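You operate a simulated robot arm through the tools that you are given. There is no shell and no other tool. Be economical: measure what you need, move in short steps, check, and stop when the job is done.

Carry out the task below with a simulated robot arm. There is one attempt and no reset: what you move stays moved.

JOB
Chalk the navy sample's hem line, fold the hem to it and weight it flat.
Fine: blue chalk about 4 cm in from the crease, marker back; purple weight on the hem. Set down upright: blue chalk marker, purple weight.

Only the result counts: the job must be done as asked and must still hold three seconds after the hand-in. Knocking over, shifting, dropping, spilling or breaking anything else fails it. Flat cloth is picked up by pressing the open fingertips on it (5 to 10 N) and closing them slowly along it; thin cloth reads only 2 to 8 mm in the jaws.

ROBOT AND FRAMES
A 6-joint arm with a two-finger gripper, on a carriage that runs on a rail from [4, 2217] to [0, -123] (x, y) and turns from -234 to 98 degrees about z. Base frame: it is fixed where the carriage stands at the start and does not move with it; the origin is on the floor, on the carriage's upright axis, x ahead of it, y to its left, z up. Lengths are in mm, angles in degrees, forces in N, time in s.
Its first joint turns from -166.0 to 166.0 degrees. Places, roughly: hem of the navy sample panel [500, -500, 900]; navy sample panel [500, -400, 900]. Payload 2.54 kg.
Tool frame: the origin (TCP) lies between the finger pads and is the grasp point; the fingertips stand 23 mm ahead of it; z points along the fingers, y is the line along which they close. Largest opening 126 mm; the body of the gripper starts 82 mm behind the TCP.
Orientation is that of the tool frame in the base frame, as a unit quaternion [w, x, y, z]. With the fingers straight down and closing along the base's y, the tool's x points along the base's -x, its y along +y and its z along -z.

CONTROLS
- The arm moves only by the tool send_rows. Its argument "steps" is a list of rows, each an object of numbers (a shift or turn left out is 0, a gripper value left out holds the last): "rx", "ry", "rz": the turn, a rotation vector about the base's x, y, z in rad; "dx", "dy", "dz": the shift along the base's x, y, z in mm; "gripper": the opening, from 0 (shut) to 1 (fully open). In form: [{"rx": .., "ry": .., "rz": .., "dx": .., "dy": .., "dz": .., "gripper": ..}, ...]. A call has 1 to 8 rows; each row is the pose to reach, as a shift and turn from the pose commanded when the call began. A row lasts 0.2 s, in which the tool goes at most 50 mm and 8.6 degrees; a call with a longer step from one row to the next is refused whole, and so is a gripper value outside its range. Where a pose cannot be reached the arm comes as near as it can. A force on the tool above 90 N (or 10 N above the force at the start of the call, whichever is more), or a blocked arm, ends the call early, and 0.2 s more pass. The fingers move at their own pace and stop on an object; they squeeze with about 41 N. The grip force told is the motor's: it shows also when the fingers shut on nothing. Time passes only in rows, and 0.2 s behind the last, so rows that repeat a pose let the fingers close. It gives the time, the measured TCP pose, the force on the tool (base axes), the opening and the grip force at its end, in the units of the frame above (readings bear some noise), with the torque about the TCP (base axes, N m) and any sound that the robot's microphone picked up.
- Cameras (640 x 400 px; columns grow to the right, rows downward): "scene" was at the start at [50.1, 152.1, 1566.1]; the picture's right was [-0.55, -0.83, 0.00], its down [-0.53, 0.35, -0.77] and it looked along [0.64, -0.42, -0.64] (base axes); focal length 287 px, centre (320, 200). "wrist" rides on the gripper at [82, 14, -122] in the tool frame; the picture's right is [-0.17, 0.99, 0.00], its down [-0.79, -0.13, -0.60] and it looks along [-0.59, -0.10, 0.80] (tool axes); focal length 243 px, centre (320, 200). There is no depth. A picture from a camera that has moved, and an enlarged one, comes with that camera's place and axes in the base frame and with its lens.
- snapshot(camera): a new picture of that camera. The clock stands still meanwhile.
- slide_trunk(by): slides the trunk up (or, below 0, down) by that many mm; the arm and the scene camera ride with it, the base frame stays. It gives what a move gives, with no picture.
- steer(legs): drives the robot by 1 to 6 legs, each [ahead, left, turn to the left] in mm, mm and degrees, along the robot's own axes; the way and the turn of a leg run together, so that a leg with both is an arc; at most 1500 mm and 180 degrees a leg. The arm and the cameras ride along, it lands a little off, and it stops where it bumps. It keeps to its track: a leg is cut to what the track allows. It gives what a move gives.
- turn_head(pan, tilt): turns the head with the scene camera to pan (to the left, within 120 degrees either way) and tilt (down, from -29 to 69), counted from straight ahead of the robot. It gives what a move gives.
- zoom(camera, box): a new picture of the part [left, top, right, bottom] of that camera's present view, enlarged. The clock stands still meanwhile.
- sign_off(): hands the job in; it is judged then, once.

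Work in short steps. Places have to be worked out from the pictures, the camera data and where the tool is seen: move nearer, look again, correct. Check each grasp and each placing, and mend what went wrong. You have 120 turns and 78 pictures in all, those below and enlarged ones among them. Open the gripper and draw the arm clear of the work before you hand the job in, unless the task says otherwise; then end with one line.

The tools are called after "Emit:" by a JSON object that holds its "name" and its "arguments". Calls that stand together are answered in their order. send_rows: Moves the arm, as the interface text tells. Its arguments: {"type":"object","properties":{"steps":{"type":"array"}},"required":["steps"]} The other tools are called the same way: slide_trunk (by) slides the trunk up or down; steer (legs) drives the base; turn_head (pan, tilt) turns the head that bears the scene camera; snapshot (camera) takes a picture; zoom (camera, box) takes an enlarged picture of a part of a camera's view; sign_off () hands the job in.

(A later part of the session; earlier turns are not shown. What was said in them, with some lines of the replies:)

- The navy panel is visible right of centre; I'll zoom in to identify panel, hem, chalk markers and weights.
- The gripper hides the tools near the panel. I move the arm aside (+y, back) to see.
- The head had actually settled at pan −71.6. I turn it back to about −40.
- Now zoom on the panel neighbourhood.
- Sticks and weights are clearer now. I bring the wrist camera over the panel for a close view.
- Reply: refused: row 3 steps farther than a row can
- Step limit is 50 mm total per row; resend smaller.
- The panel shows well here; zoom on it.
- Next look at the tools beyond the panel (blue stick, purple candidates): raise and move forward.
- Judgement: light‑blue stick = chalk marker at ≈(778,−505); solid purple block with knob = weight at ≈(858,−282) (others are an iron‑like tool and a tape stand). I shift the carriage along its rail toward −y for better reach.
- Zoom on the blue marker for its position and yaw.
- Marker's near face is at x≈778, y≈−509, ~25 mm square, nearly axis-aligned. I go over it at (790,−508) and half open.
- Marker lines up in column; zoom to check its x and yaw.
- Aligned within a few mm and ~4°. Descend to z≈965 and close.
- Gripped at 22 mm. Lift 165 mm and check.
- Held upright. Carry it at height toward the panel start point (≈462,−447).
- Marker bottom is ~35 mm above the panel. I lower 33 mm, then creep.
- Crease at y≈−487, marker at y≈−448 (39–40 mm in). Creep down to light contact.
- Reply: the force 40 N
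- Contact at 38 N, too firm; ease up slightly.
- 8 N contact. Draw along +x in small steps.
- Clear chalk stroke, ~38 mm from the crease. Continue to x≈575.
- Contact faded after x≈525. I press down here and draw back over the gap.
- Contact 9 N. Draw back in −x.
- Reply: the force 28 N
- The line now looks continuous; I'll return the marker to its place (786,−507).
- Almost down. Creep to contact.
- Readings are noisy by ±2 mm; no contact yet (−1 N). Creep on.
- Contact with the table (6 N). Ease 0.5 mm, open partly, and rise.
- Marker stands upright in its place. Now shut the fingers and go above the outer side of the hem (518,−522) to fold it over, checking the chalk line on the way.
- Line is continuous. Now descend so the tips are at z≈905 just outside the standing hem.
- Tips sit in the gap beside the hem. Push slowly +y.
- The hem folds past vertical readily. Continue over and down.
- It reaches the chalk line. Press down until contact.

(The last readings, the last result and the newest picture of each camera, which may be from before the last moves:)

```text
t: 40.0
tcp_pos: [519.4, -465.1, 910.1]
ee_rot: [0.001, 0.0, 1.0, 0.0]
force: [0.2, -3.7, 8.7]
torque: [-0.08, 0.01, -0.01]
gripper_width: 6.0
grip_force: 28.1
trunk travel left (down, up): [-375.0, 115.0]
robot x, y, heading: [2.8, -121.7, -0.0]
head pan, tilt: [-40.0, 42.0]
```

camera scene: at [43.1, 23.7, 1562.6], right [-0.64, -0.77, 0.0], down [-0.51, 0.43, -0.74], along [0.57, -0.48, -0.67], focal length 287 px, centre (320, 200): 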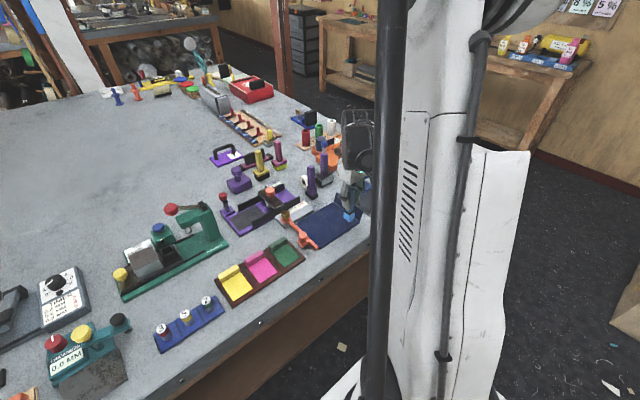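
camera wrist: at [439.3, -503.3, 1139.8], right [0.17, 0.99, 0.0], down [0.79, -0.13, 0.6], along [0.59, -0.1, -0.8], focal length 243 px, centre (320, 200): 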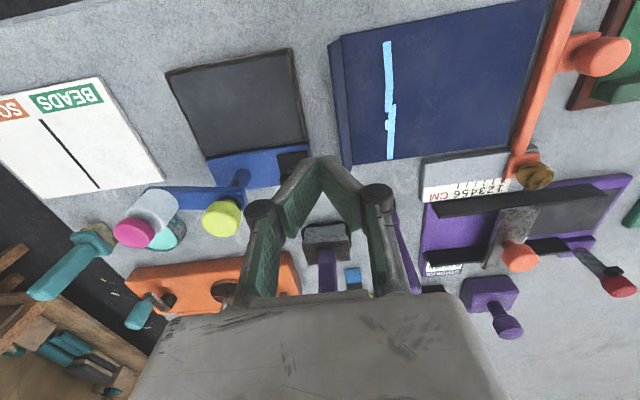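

Pressed flat at 9 N; the jaw reads 6 mm, perhaps pinching cloth. I open a little before rising so as not to lift it.

Emit:
{"name": "send_rows", "arguments": {"steps": [{"gripper": 0.12}, {"gripper": 0.15}, {"gripper": 0.15}, {"gripper": 0.15, "dz": 3}, {"gripper": 0.15, "dz": 15}]}}

Emit:
{"name": "zoom", "arguments": {"camera": "wrist", "box": [200, 40, 440, 190]}}

```text
t: 41.2
tcp_pos: [519.5, -464.0, 926.7]
ee_rot: [0.0, 0.0, 1.0, 0.0]
force: [0.2, -0.8, 0.4]
torque: [0.0, 0.04, 0.01]
gripper_width: 18.8
grip_force: 0.0
trunk travel left (down, up): [-375.0, 115.0]
robot x, y, heading: [-0.9, -119.8, 0.1]
head pan, tilt: [-40.0, 42.0]
```

```text
2.67 times, centred on (320, 115) of wrist
camera zoom: at [436.8, -449.3, 1047.6], right [0.17, 0.99, 0.0], down [0.79, -0.13, 0.6], along [0.59, -0.1, -0.8], focal length 647 px, centre (320, 427)
```

zoom: 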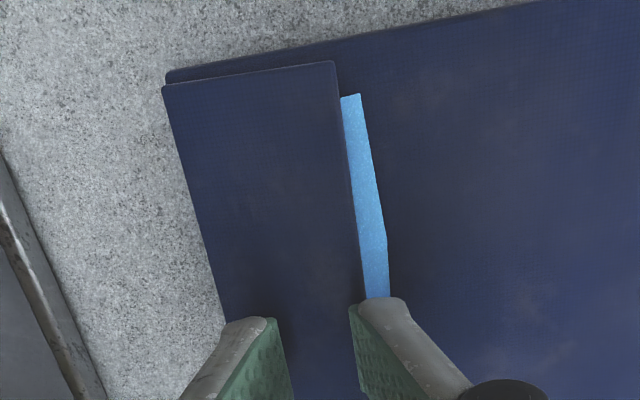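

The hem stays folded. Rise and check how flat it holds.

Emit:
{"name": "send_rows", "arguments": {"steps": [{"dz": 40}, {"dz": 85}, {"dz": 130}, {"dz": 175}, {"dz": 215}]}}

Emit:
{"name": "zoom", "arguments": {"camera": "wrist", "box": [220, 40, 460, 190]}}

```text
t: 42.4
tcp_pos: [521.8, -464.9, 1138.7]
ee_rot: [0.0, 0.0, 1.0, 0.0]
force: [0.2, 0.3, -0.3]
torque: [0.02, -0.01, -0.05]
gripper_width: 19.1
grip_force: 0.0
trunk travel left (down, up): [-375.0, 115.0]
robot x, y, heading: [-0.4, -123.4, 0.1]
head pan, tilt: [-40.0, 42.0]
```

```text
2.67 times, centred on (340, 115) of wrist
camera zoom: at [438.7, -450.2, 1260.3], right [0.17, 0.99, 0.0], down [0.79, -0.13, 0.6], along [0.59, -0.1, -0.8], focal length 647 px, centre (267, 427)
```

zoom: 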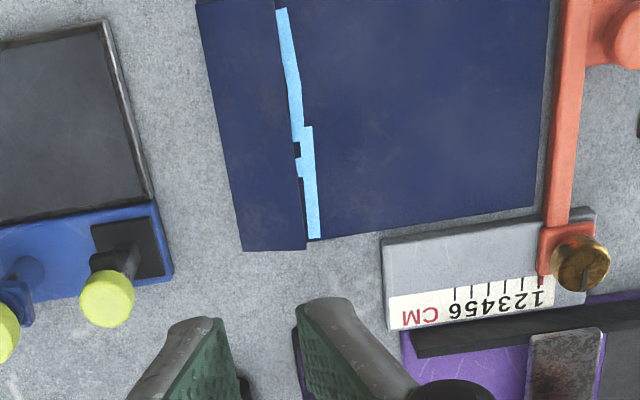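

Hem lies along the chalk line. Now go over the purple weight, stopping short for a look.

Emit:
{"name": "send_rows", "arguments": {"steps": [{"dx": 40, "dy": 22, "gripper": 0.5}, {"dx": 80, "dy": 44}, {"dx": 120, "dy": 66}, {"dx": 160, "dy": 88}, {"dx": 200, "dy": 110}, {"dx": 240, "dy": 132}, {"dx": 280, "dy": 154}, {"dx": 310, "dy": 180}]}}

Emit:
{"name": "zoom", "arguments": {"camera": "wrist", "box": [230, 50, 422, 170]}}

```text
t: 44.2
tcp_pos: [830.1, -289.2, 1142.1]
ee_rot: [-0.001, 0.0, 1.0, 0.0]
force: [0.3, 0.2, -0.4]
torque: [-0.03, 0.0, -0.01]
gripper_width: 63.4
grip_force: 0.1
trunk travel left (down, up): [-375.0, 115.0]
robot x, y, heading: [0.3, -118.8, -0.0]
head pan, tilt: [-40.0, 42.0]
```

```text
3.33 times, centred on (326, 110) of wrist
camera zoom: at [747.8, -273.3, 1264.1], right [0.17, 0.99, 0.0], down [0.79, -0.13, 0.6], along [0.59, -0.1, -0.8], focal length 809 px, centre (300, 500)
```

zoom: 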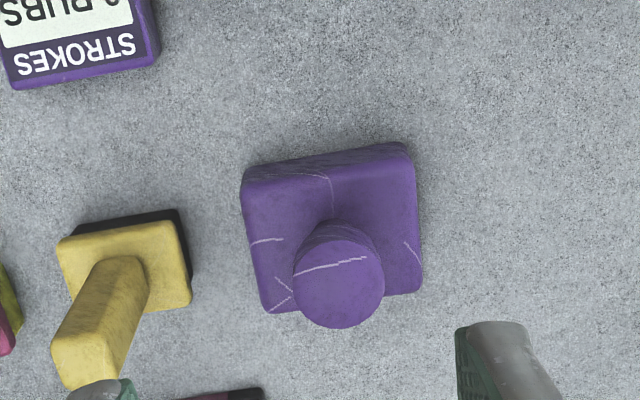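

Weight block is ≈60×70 mm centred (866,−280), knob top z≈972. Align over it and descend to grip the knob.

Emit:
{"name": "send_rows", "arguments": {"steps": [{"dx": 35, "dy": 8}, {"dx": 35, "dy": 8, "dz": -45}, {"dx": 35, "dy": 8, "dz": -90}, {"dx": 35, "dy": 8, "dz": -130}]}}

Emit:
{"name": "zoom", "arguments": {"camera": "wrist", "box": [230, 60, 422, 180]}}

```text
t: 45.2
tcp_pos: [864.9, -278.6, 1011.2]
ee_rot: [0.0, 0.001, 1.0, 0.0]
force: [-0.1, 0.7, 0.4]
torque: [0.0, -0.03, 0.01]
gripper_width: 62.9
grip_force: 0.1
trunk travel left (down, up): [-375.0, 115.0]
robot x, y, heading: [1.0, -124.6, -0.0]
head pan, tilt: [-40.0, 42.0]
```

```text
3.33 times, centred on (326, 120) of wrist
camera zoom: at [782.3, -262.7, 1133.4], right [0.17, 0.99, 0.0], down [0.79, -0.13, 0.6], along [0.59, -0.1, -0.8], focal length 809 px, centre (300, 467)
```

zoom: 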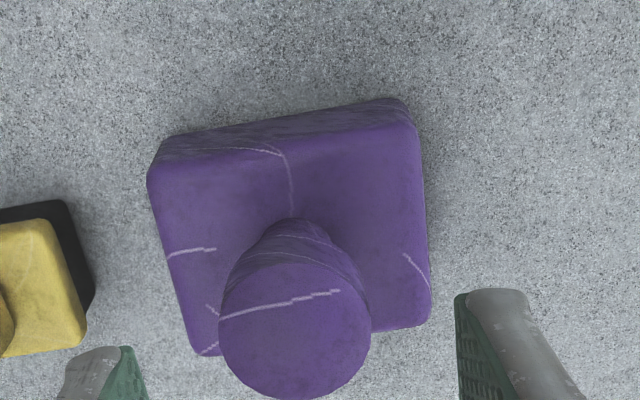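

Centred. Descend to z≈955 and close.

Emit:
{"name": "send_rows", "arguments": {"steps": [{"dz": -30}, {"dz": -55}]}}

Emit:
{"name": "send_rows", "arguments": {"steps": [{"gripper": 0.35}, {"gripper": 0.2}, {"gripper": 0.2}]}}

Emit:
{"name": "send_rows", "arguments": {"steps": [{"dz": 20}, {"dz": 60}, {"dz": 100}, {"dz": 140}, {"dz": 175}]}}

Emit:
{"name": "snapshot", "arguments": {"camera": "wrist"}}

```text
t: 45.8
tcp_pos: [864.7, -278.6, 957.3]
ee_rot: [0.0, 0.0, 1.0, 0.0]
force: [-0.2, -0.8, 0.3]
torque: [-0.02, 0.05, 0.0]
gripper_width: 62.9
grip_force: 0.1
trunk travel left (down, up): [-375.0, 115.0]
robot x, y, heading: [-1.7, -117.1, -0.1]
head pan, tilt: [-40.0, 42.0]
```

```text
t: 46.6
tcp_pos: [865.6, -277.7, 957.1]
ee_rot: [-0.001, 0.0, 1.0, 0.0]
force: [0.1, 0.7, -0.4]
torque: [-0.08, -0.01, 0.0]
gripper_width: 31.9
grip_force: 41.0
trunk travel left (down, up): [-375.0, 115.0]
robot x, y, heading: [2.3, -123.5, -0.0]
head pan, tilt: [-40.0, 42.0]
```

```text
t: 47.8
tcp_pos: [867.7, -274.1, 1129.5]
ee_rot: [0.0, 0.0, 1.0, 0.0]
force: [-0.2, -0.2, 1.4]
torque: [0.0, -0.01, -0.01]
gripper_width: 25.4
grip_force: 0.1
trunk travel left (down, up): [-375.0, 115.0]
robot x, y, heading: [-1.3, -119.8, 0.1]
head pan, tilt: [-40.0, 42.0]
```

```text
38 pictures are left
camera wrist: at [784.6, -259.8, 1251.6], right [0.17, 0.99, 0.0], down [0.79, -0.13, 0.6], along [0.59, -0.1, -0.8], focal length 243 px, centre (320, 200)
```

wrist: 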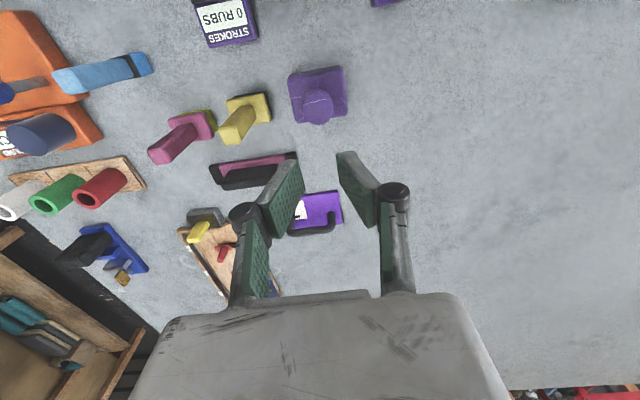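

The grip slipped off on lifting. Inspect the weight's shape and place from the scene camera and wrist.

Emit:
{"name": "zoom", "arguments": {"camera": "wrist", "box": [240, 40, 400, 140]}}

Emit:
{"name": "snapshot", "arguments": {"camera": "scene"}}

```text
4.00 times, centred on (320, 90) of wrist
camera zoom: at [784.6, -259.8, 1251.6], right [0.17, 0.99, 0.0], down [0.79, -0.13, 0.6], along [0.59, -0.1, -0.8], focal length 970 px, centre (320, 640)
```

zoom: 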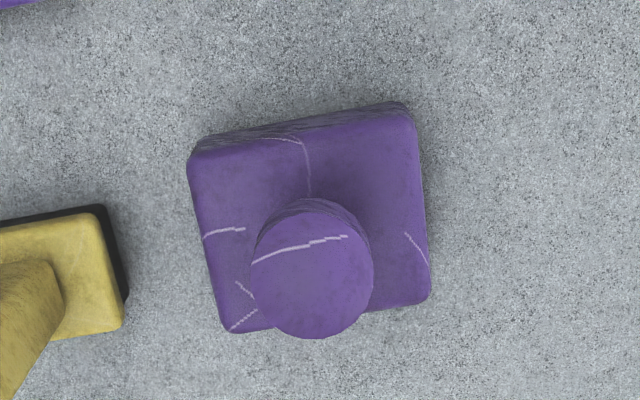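

```text
36 pictures are left
camera scene: at [42.7, 23.9, 1562.6], right [-0.64, -0.77, 0.0], down [-0.51, 0.43, -0.74], along [0.57, -0.48, -0.67], focal length 287 px, centre (320, 200)
```

scene: 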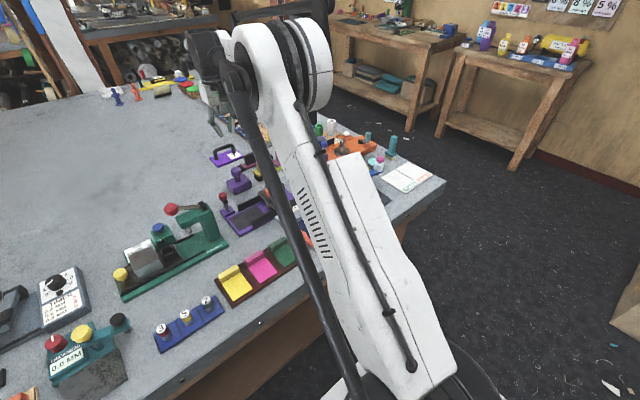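

Emit:
{"name": "zoom", "arguments": {"camera": "scene", "box": [214, 155, 278, 195]}}

```text
10.00 times, centred on (246, 175) of scene
camera zoom: at [42.7, 23.9, 1562.6], right [-0.64, -0.77, 0.0], down [-0.51, 0.43, -0.74], along [0.57, -0.48, -0.67], focal length 2868 px, centre (1060, 450)
```

zoom: 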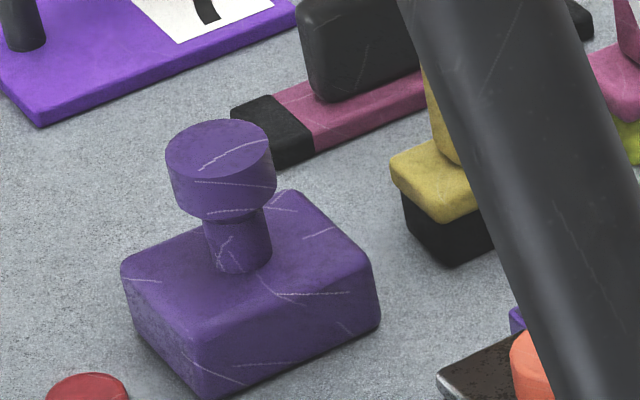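

The knob is a ~32 mm disc on a narrower neck. I retry: lower by ~9 mm more so the pads fully span the disc, command full close, lift slowly.

Emit:
{"name": "send_rows", "arguments": {"steps": [{"gripper": 0.5}, {"gripper": 0.5, "dz": -45}, {"dz": -90}, {"dz": -130}, {"dz": -165}, {"dz": -182}]}}

Emit:
{"name": "send_rows", "arguments": {"steps": [{"gripper": 0.3}, {"gripper": 0.1}, {"gripper": 0}, {"gripper": 0}, {"gripper": 0}]}}

```text
t: 49.2
tcp_pos: [865.8, -273.1, 947.6]
ee_rot: [0.0, 0.0, 1.0, 0.0]
force: [0.6, -0.1, -0.2]
torque: [0.02, 0.04, 0.02]
gripper_width: 62.8
grip_force: 0.0
trunk travel left (down, up): [-375.0, 115.0]
robot x, y, heading: [3.7, -120.4, -0.2]
head pan, tilt: [-40.0, 42.0]
```

```text
t: 50.4
tcp_pos: [866.8, -273.4, 948.9]
ee_rot: [-0.001, 0.0, 1.0, 0.0]
force: [-0.3, -0.4, 0.5]
torque: [0.01, 0.04, 0.02]
gripper_width: 28.1
grip_force: 40.7
trunk travel left (down, up): [-375.0, 115.0]
robot x, y, heading: [-2.0, -119.3, 0.0]
head pan, tilt: [-40.0, 42.0]
```

Width 28 now, so it isn't gripping the full diameter. Look.

Emit:
{"name": "zoom", "arguments": {"camera": "wrist", "box": [240, 100, 400, 200]}}

Emit:
{"name": "zoom", "arguments": {"camera": "scene", "box": [206, 145, 286, 195]}}

```text
4.00 times, centred on (320, 150) of wrist
camera zoom: at [783.2, -258.3, 1070.5], right [0.17, 0.99, 0.0], down [0.79, -0.13, 0.6], along [0.59, -0.1, -0.8], focal length 970 px, centre (320, 400)
```

zoom: 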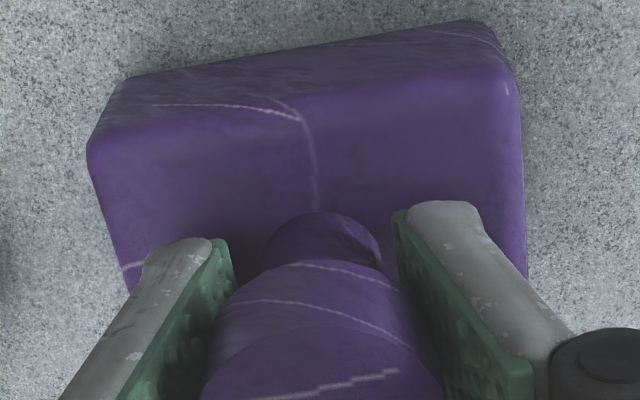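

```text
8.00 times, centred on (246, 170) of scene
camera zoom: at [43.2, 23.8, 1562.6], right [-0.64, -0.77, 0.0], down [-0.51, 0.43, -0.74], along [0.57, -0.48, -0.67], focal length 2294 px, centre (912, 440)
```

zoom: 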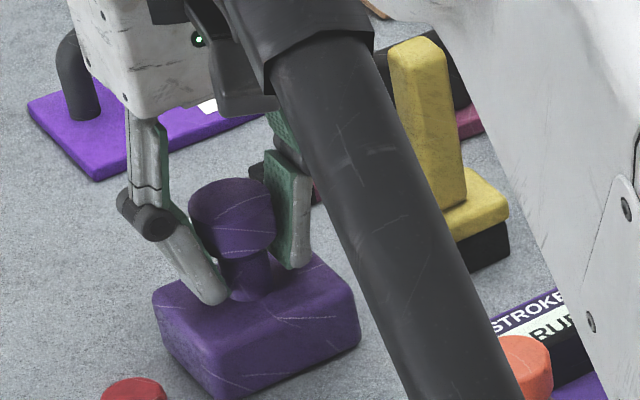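

Grip seems on the lower, tapered part of the knob, under its wide top. Lift slowly and watch.

Emit:
{"name": "send_rows", "arguments": {"steps": [{"dz": 2}, {"dz": 5}, {"dz": 9}, {"dz": 12}]}}

Emit:
{"name": "zoom", "arguments": {"camera": "scene", "box": [206, 145, 286, 195]}}

```text
t: 51.4
tcp_pos: [865.6, -275.6, 959.9]
ee_rot: [0.0, 0.0, 1.0, -0.001]
force: [-0.3, -0.3, -4.1]
torque: [-0.03, 0.02, -0.02]
gripper_width: 28.2
grip_force: 40.4
trunk travel left (down, up): [-375.0, 115.0]
robot x, y, heading: [1.3, -119.6, -0.0]
head pan, tilt: [-40.0, 42.0]
```

```text
8.00 times, centred on (246, 170) of scene
camera zoom: at [43.2, 23.8, 1562.6], right [-0.64, -0.77, 0.0], down [-0.51, 0.43, -0.74], along [0.57, -0.48, -0.67], focal length 2294 px, centre (912, 440)
```

zoom: 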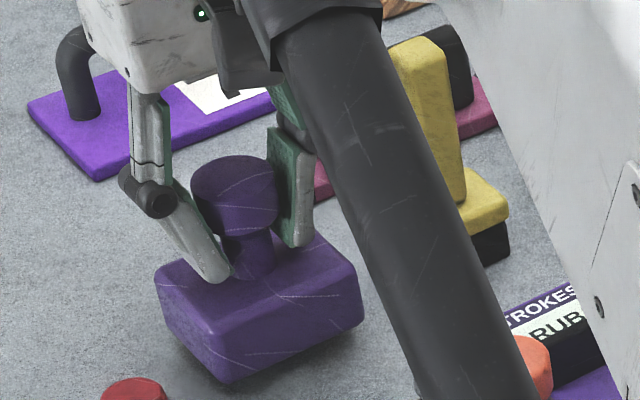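

It's lifted (≈4 N). Raise gently to z≈1110.

Emit:
{"name": "send_rows", "arguments": {"steps": [{"dz": 12}, {"dz": 32}, {"dz": 55}, {"dz": 80}, {"dz": 105}, {"dz": 130}, {"dz": 150}, {"dz": 155}]}}

Emit:
{"name": "snapshot", "arguments": {"camera": "wrist"}}

```text
t: 53.2
tcp_pos: [864.1, -278.1, 1114.4]
ee_rot: [0.0, 0.0, 1.0, 0.0]
force: [-0.5, 0.4, -5.5]
torque: [-0.03, 0.01, 0.02]
gripper_width: 27.8
grip_force: 41.2
trunk travel left (down, up): [-375.0, 115.0]
robot x, y, heading: [-1.4, -119.3, 0.0]
head pan, tilt: [-40.0, 42.0]
```

```text
31 pictures are left
camera wrist: at [781.8, -263.4, 1237.0], right [0.17, 0.99, 0.0], down [0.79, -0.13, 0.6], along [0.59, -0.1, -0.8], focal length 243 px, centre (320, 200)
```

wrist: 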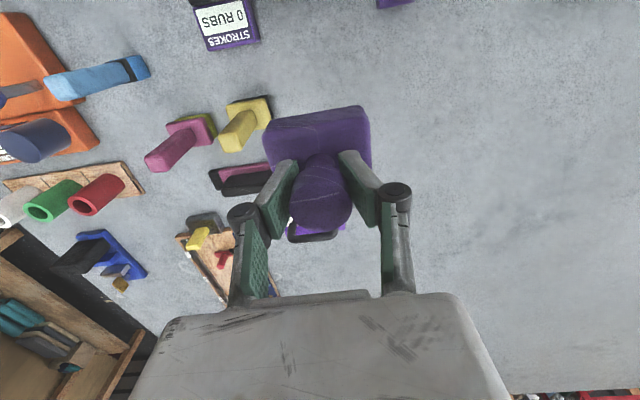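

Held. Carry it toward the hem in two gentle hops.

Emit:
{"name": "send_rows", "arguments": {"steps": [{"dx": -12, "dy": -6}, {"dx": -34, "dy": -18}, {"dx": -60, "dy": -32}, {"dx": -86, "dy": -46}, {"dx": -112, "dy": -60}, {"dx": -138, "dy": -74}, {"dx": -160, "dy": -86}, {"dx": -172, "dy": -92}]}}

Emit:
{"name": "send_rows", "arguments": {"steps": [{"dx": -12, "dy": -6}, {"dx": -34, "dy": -18}, {"dx": -60, "dy": -32}, {"dx": -86, "dy": -46}, {"dx": -112, "dy": -60}, {"dx": -138, "dy": -76}, {"dx": -160, "dy": -90}, {"dx": -172, "dy": -96}]}}

Emit:
{"name": "send_rows", "arguments": {"steps": [{"dz": -20}, {"dz": -50}, {"dz": -80}, {"dz": -105}, {"dz": -115}]}}

Emit:
{"name": "snapshot", "arguments": {"camera": "wrist"}}

Emit:
{"name": "zoom", "arguments": {"camera": "scene", "box": [270, 150, 398, 230]}}

```text
t: 55.0
tcp_pos: [693.6, -370.7, 1111.6]
ee_rot: [-0.001, 0.0, 1.0, 0.0]
force: [0.0, -0.2, -5.3]
torque: [0.0, 0.02, 0.02]
gripper_width: 28.0
grip_force: 40.8
trunk travel left (down, up): [-375.0, 115.0]
robot x, y, heading: [1.4, -120.6, 0.1]
head pan, tilt: [-40.0, 42.0]
```

```text
t: 56.8
tcp_pos: [520.2, -464.4, 1115.1]
ee_rot: [-0.001, -0.001, 1.0, 0.001]
force: [0.5, -0.4, -4.5]
torque: [0.02, -0.01, 0.02]
gripper_width: 27.8
grip_force: 41.0
trunk travel left (down, up): [-375.0, 115.0]
robot x, y, heading: [-1.8, -121.2, 0.1]
head pan, tilt: [-40.0, 42.0]
```

```text
t: 58.0
tcp_pos: [521.9, -466.1, 1000.7]
ee_rot: [0.0, 0.001, 1.0, 0.0]
force: [0.4, -0.1, -4.6]
torque: [-0.01, 0.04, 0.01]
gripper_width: 27.8
grip_force: 40.9
trunk travel left (down, up): [-375.0, 115.0]
robot x, y, heading: [-0.8, -121.6, 0.2]
head pan, tilt: [-40.0, 42.0]
```

```text
30 pictures are left
camera wrist: at [439.1, -450.8, 1122.7], right [0.17, 0.99, 0.0], down [0.79, -0.13, 0.6], along [0.59, -0.1, -0.8], focal length 243 px, centre (320, 200)
```

wrist: 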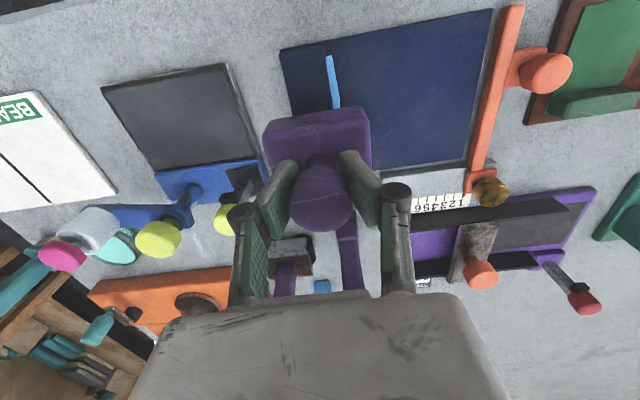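

```text
5.00 times, centred on (334, 190) of scene
camera zoom: at [43.3, 23.6, 1562.6], right [-0.64, -0.77, 0.0], down [-0.51, 0.43, -0.74], along [0.57, -0.48, -0.67], focal length 1434 px, centre (250, 250)
```

zoom: 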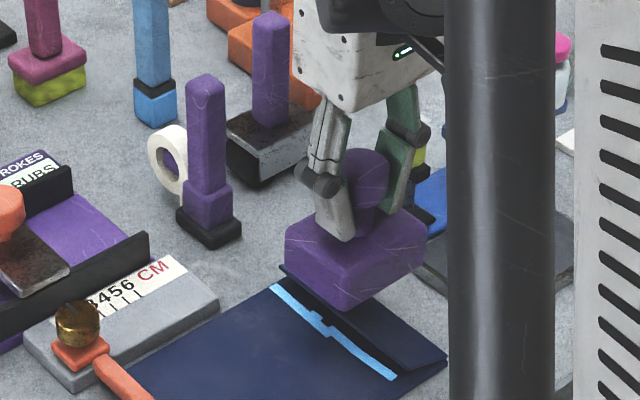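

Weight is centred over the hem, bottom ≈932. Lower gently until contact.

Emit:
{"name": "send_rows", "arguments": {"steps": [{"dz": -10}, {"dz": -20}, {"dz": -30}, {"dz": -36}]}}

Emit:
{"name": "send_rows", "arguments": {"steps": [{"dz": -2}, {"dz": -4}, {"dz": -5}]}}

Emit:
{"name": "zoom", "arguments": {"camera": "scene", "box": [300, 170, 380, 220]}}

```text
t: 59.0
tcp_pos: [522.6, -463.9, 964.3]
ee_rot: [0.0, -0.001, 1.0, 0.0]
force: [-0.5, 0.0, -5.1]
torque: [0.0, 0.03, -0.02]
gripper_width: 27.8
grip_force: 40.9
trunk travel left (down, up): [-375.0, 115.0]
robot x, y, heading: [-0.4, -123.0, 0.2]
head pan, tilt: [-40.0, 42.0]
```

```text
t: 59.8
tcp_pos: [520.4, -463.9, 959.8]
ee_rot: [0.0, 0.001, 1.0, 0.001]
force: [-0.2, 0.2, -4.3]
torque: [0.01, -0.01, 0.0]
gripper_width: 27.6
grip_force: 40.9
trunk travel left (down, up): [-375.0, 115.0]
robot x, y, heading: [0.4, -122.8, 0.1]
head pan, tilt: [-40.0, 42.0]
```

```text
8.00 times, centred on (340, 195) of scene
camera zoom: at [43.0, 23.7, 1562.6], right [-0.64, -0.77, 0.0], down [-0.51, 0.43, -0.74], along [0.57, -0.48, -0.67], focal length 2294 px, centre (160, 240)
```

zoom: 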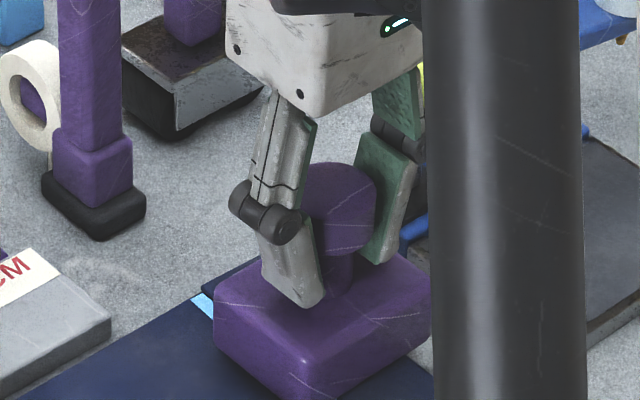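

Nearly down; still −4.3 N (free-hanging). Creep to contact.

Emit:
{"name": "send_rows", "arguments": {"steps": [{"dz": -1}, {"dz": -2}, {"dz": -3}]}}

```text
t: 60.6
tcp_pos: [519.2, -464.5, 957.0]
ee_rot: [0.0, 0.0, 1.0, -0.001]
force: [2.9, -0.3, 9.3]
torque: [-0.22, 0.07, 0.01]
gripper_width: 27.6
grip_force: 41.0
trunk travel left (down, up): [-375.0, 115.0]
robot x, y, heading: [1.7, -121.6, 0.3]
head pan, tilt: [-40.0, 42.0]
```

Seated on the hem. Ease 0.4 mm and open the fingers.

Emit:
{"name": "send_rows", "arguments": {"steps": [{"dz": 0.4}, {"dz": 0.4, "gripper": 0.3}, {"dz": 0.4, "gripper": 0.45}, {"dz": 0.4, "gripper": 0.5}, {"dz": 0.4, "gripper": 0.5}]}}

Emit:
{"name": "send_rows", "arguments": {"steps": [{"dz": 25}, {"dz": 60}, {"dz": 105}, {"dz": 150}, {"dz": 190}]}}

Emit:
{"name": "send_rows", "arguments": {"steps": [{"dx": -40}, {"dx": -80}, {"dx": -120}, {"dx": -150}]}}

Emit:
{"name": "snapshot", "arguments": {"camera": "wrist"}}

```text
t: 61.8
tcp_pos: [521.4, -464.2, 956.4]
ee_rot: [0.0, 0.001, 1.0, 0.0]
force: [-0.9, 0.4, -0.7]
torque: [0.03, 0.02, -0.02]
gripper_width: 63.0
grip_force: 0.0
trunk travel left (down, up): [-375.0, 115.0]
robot x, y, heading: [-0.3, -122.5, -0.1]
head pan, tilt: [-40.0, 42.0]
```

```text
t: 63.0
tcp_pos: [519.5, -462.7, 1145.8]
ee_rot: [0.001, -0.001, 1.0, 0.0]
force: [-0.1, -0.1, -0.8]
torque: [-0.02, 0.0, -0.03]
gripper_width: 63.2
grip_force: 0.1
trunk travel left (down, up): [-375.0, 115.0]
robot x, y, heading: [0.4, -120.1, 0.2]
head pan, tilt: [-40.0, 42.0]
```

```text
t: 64.0
tcp_pos: [370.5, -464.7, 1146.4]
ee_rot: [0.0, 0.001, 1.0, 0.0]
force: [-0.4, 0.2, -0.7]
torque: [0.02, -0.03, 0.03]
gripper_width: 63.0
grip_force: 0.0
trunk travel left (down, up): [-375.0, 115.0]
robot x, y, heading: [-2.0, -124.2, 0.0]
head pan, tilt: [-40.0, 42.0]
```

```text
27 pictures are left
camera wrist: at [287.7, -449.3, 1269.0], right [0.17, 0.99, 0.0], down [0.79, -0.13, 0.6], along [0.59, -0.1, -0.8], focal length 243 px, centre (320, 200)
```

wrist: 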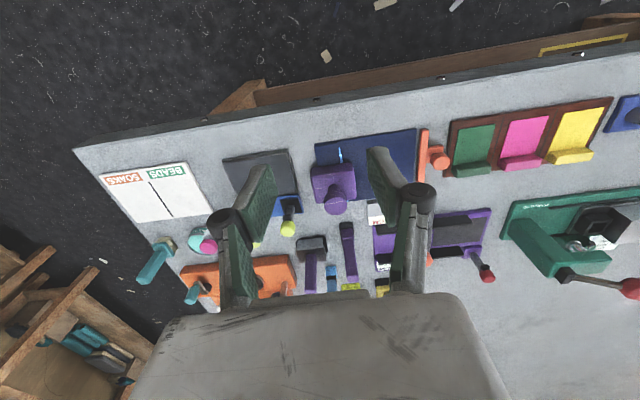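

Weight released on the hem. Draw the arm away (+y) and check from the scene camera.

Emit:
{"name": "send_rows", "arguments": {"steps": [{"dz": 40}, {"dz": 60, "dy": 40}, {"dz": 60, "dy": 90}, {"dz": 60, "dy": 140}, {"dz": 60, "dy": 190}, {"dz": 60, "dy": 240}, {"dz": 60, "dy": 290}, {"dz": 60, "dy": 340}]}}

Emit:
{"name": "send_rows", "arguments": {"steps": [{"dy": 45}, {"dy": 90}, {"dy": 135}, {"dy": 180}]}}

Emit:
{"name": "snapshot", "arguments": {"camera": "scene"}}

```text
t: 65.8
tcp_pos: [367.0, -121.8, 1207.8]
ee_rot: [0.0, 0.001, 1.0, 0.0]
force: [0.6, -1.3, 0.3]
torque: [0.01, -0.03, 0.01]
gripper_width: 63.1
grip_force: 0.0
trunk travel left (down, up): [-375.0, 115.0]
robot x, y, heading: [-0.7, -119.5, -0.2]
head pan, tilt: [-40.0, 42.0]
```

```text
t: 66.8
tcp_pos: [369.5, 53.7, 1204.4]
ee_rot: [0.0, 0.0, 1.0, -0.001]
force: [0.7, -0.9, 0.4]
torque: [-0.04, 0.03, -0.03]
gripper_width: 63.1
grip_force: 0.1
trunk travel left (down, up): [-375.0, 115.0]
robot x, y, heading: [2.2, -122.1, 0.2]
head pan, tilt: [-40.0, 42.0]
```

```text
26 pictures are left
camera scene: at [42.9, 24.0, 1562.6], right [-0.64, -0.77, 0.0], down [-0.51, 0.43, -0.74], along [0.57, -0.48, -0.67], focal length 287 px, centre (320, 200)
```

scene: 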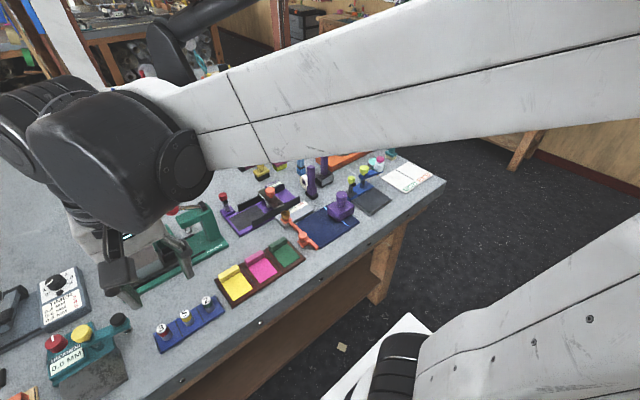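

Emit:
{"name": "zoom", "arguments": {"camera": "scene", "box": [290, 165, 390, 240]}}

Emit:
{"name": "snapshot", "arguments": {"camera": "wrist"}}

```text
5.33 times, centred on (340, 202) of scene
camera zoom: at [42.9, 24.0, 1562.6], right [-0.64, -0.77, 0.0], down [-0.51, 0.43, -0.74], along [0.57, -0.48, -0.67], focal length 1530 px, centre (213, 187)
```

zoom: 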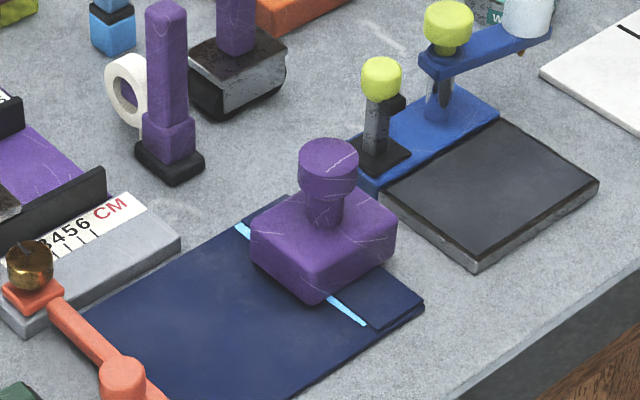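

```text
24 pictures are left
camera wrist: at [287.0, 70.0, 1326.2], right [0.17, 0.99, 0.0], down [0.79, -0.13, 0.6], along [0.59, -0.1, -0.8], focal length 243 px, centre (320, 200)
```

wrist: 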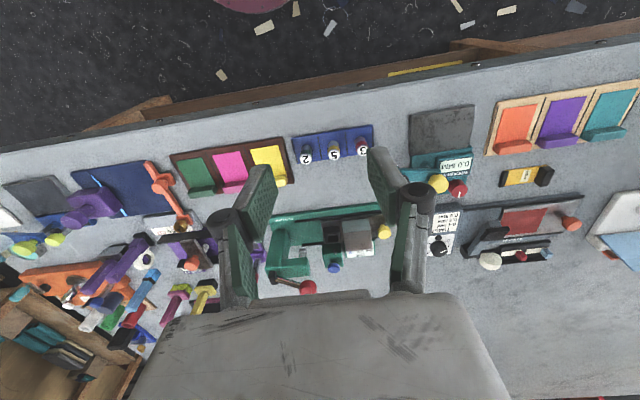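

Hem lies flat at the chalk line, the weight stands upright on it, and the marker is upright in its place. Open the gripper fully.

Emit:
{"name": "send_rows", "arguments": {"steps": [{"gripper": 1}, {"gripper": 1}, {"gripper": 1}]}}

Emit:
{"name": "zoom", "arguments": {"camera": "scene", "box": [290, 150, 370, 200]}}

```text
t: 67.6
tcp_pos: [369.5, 53.6, 1203.7]
ee_rot: [0.0, 0.0, 1.0, 0.0]
force: [1.1, -0.1, 0.1]
torque: [0.01, 0.01, 0.01]
gripper_width: 125.8
grip_force: 0.0
trunk travel left (down, up): [-375.0, 115.0]
robot x, y, heading: [-0.9, -122.5, -0.0]
head pan, tilt: [-40.0, 42.0]
```

```text
8.00 times, centred on (330, 175) of scene
camera zoom: at [42.8, 23.9, 1562.6], right [-0.64, -0.77, 0.0], down [-0.51, 0.43, -0.74], along [0.57, -0.48, -0.67], focal length 2294 px, centre (240, 400)
```

zoom: 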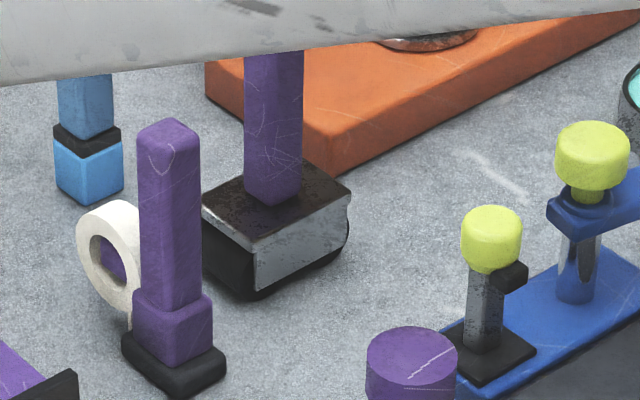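

All is in place; handing in.

Emit:
{"name": "sign_off", "arguments": {}}

```text
The job is handed in.
```

The navy sample's hem is chalked in blue about 4 cm in from the crease, folded to that line and held flat by the upright purple weight; the blue marker is back upright in its place, and the job is handed in.
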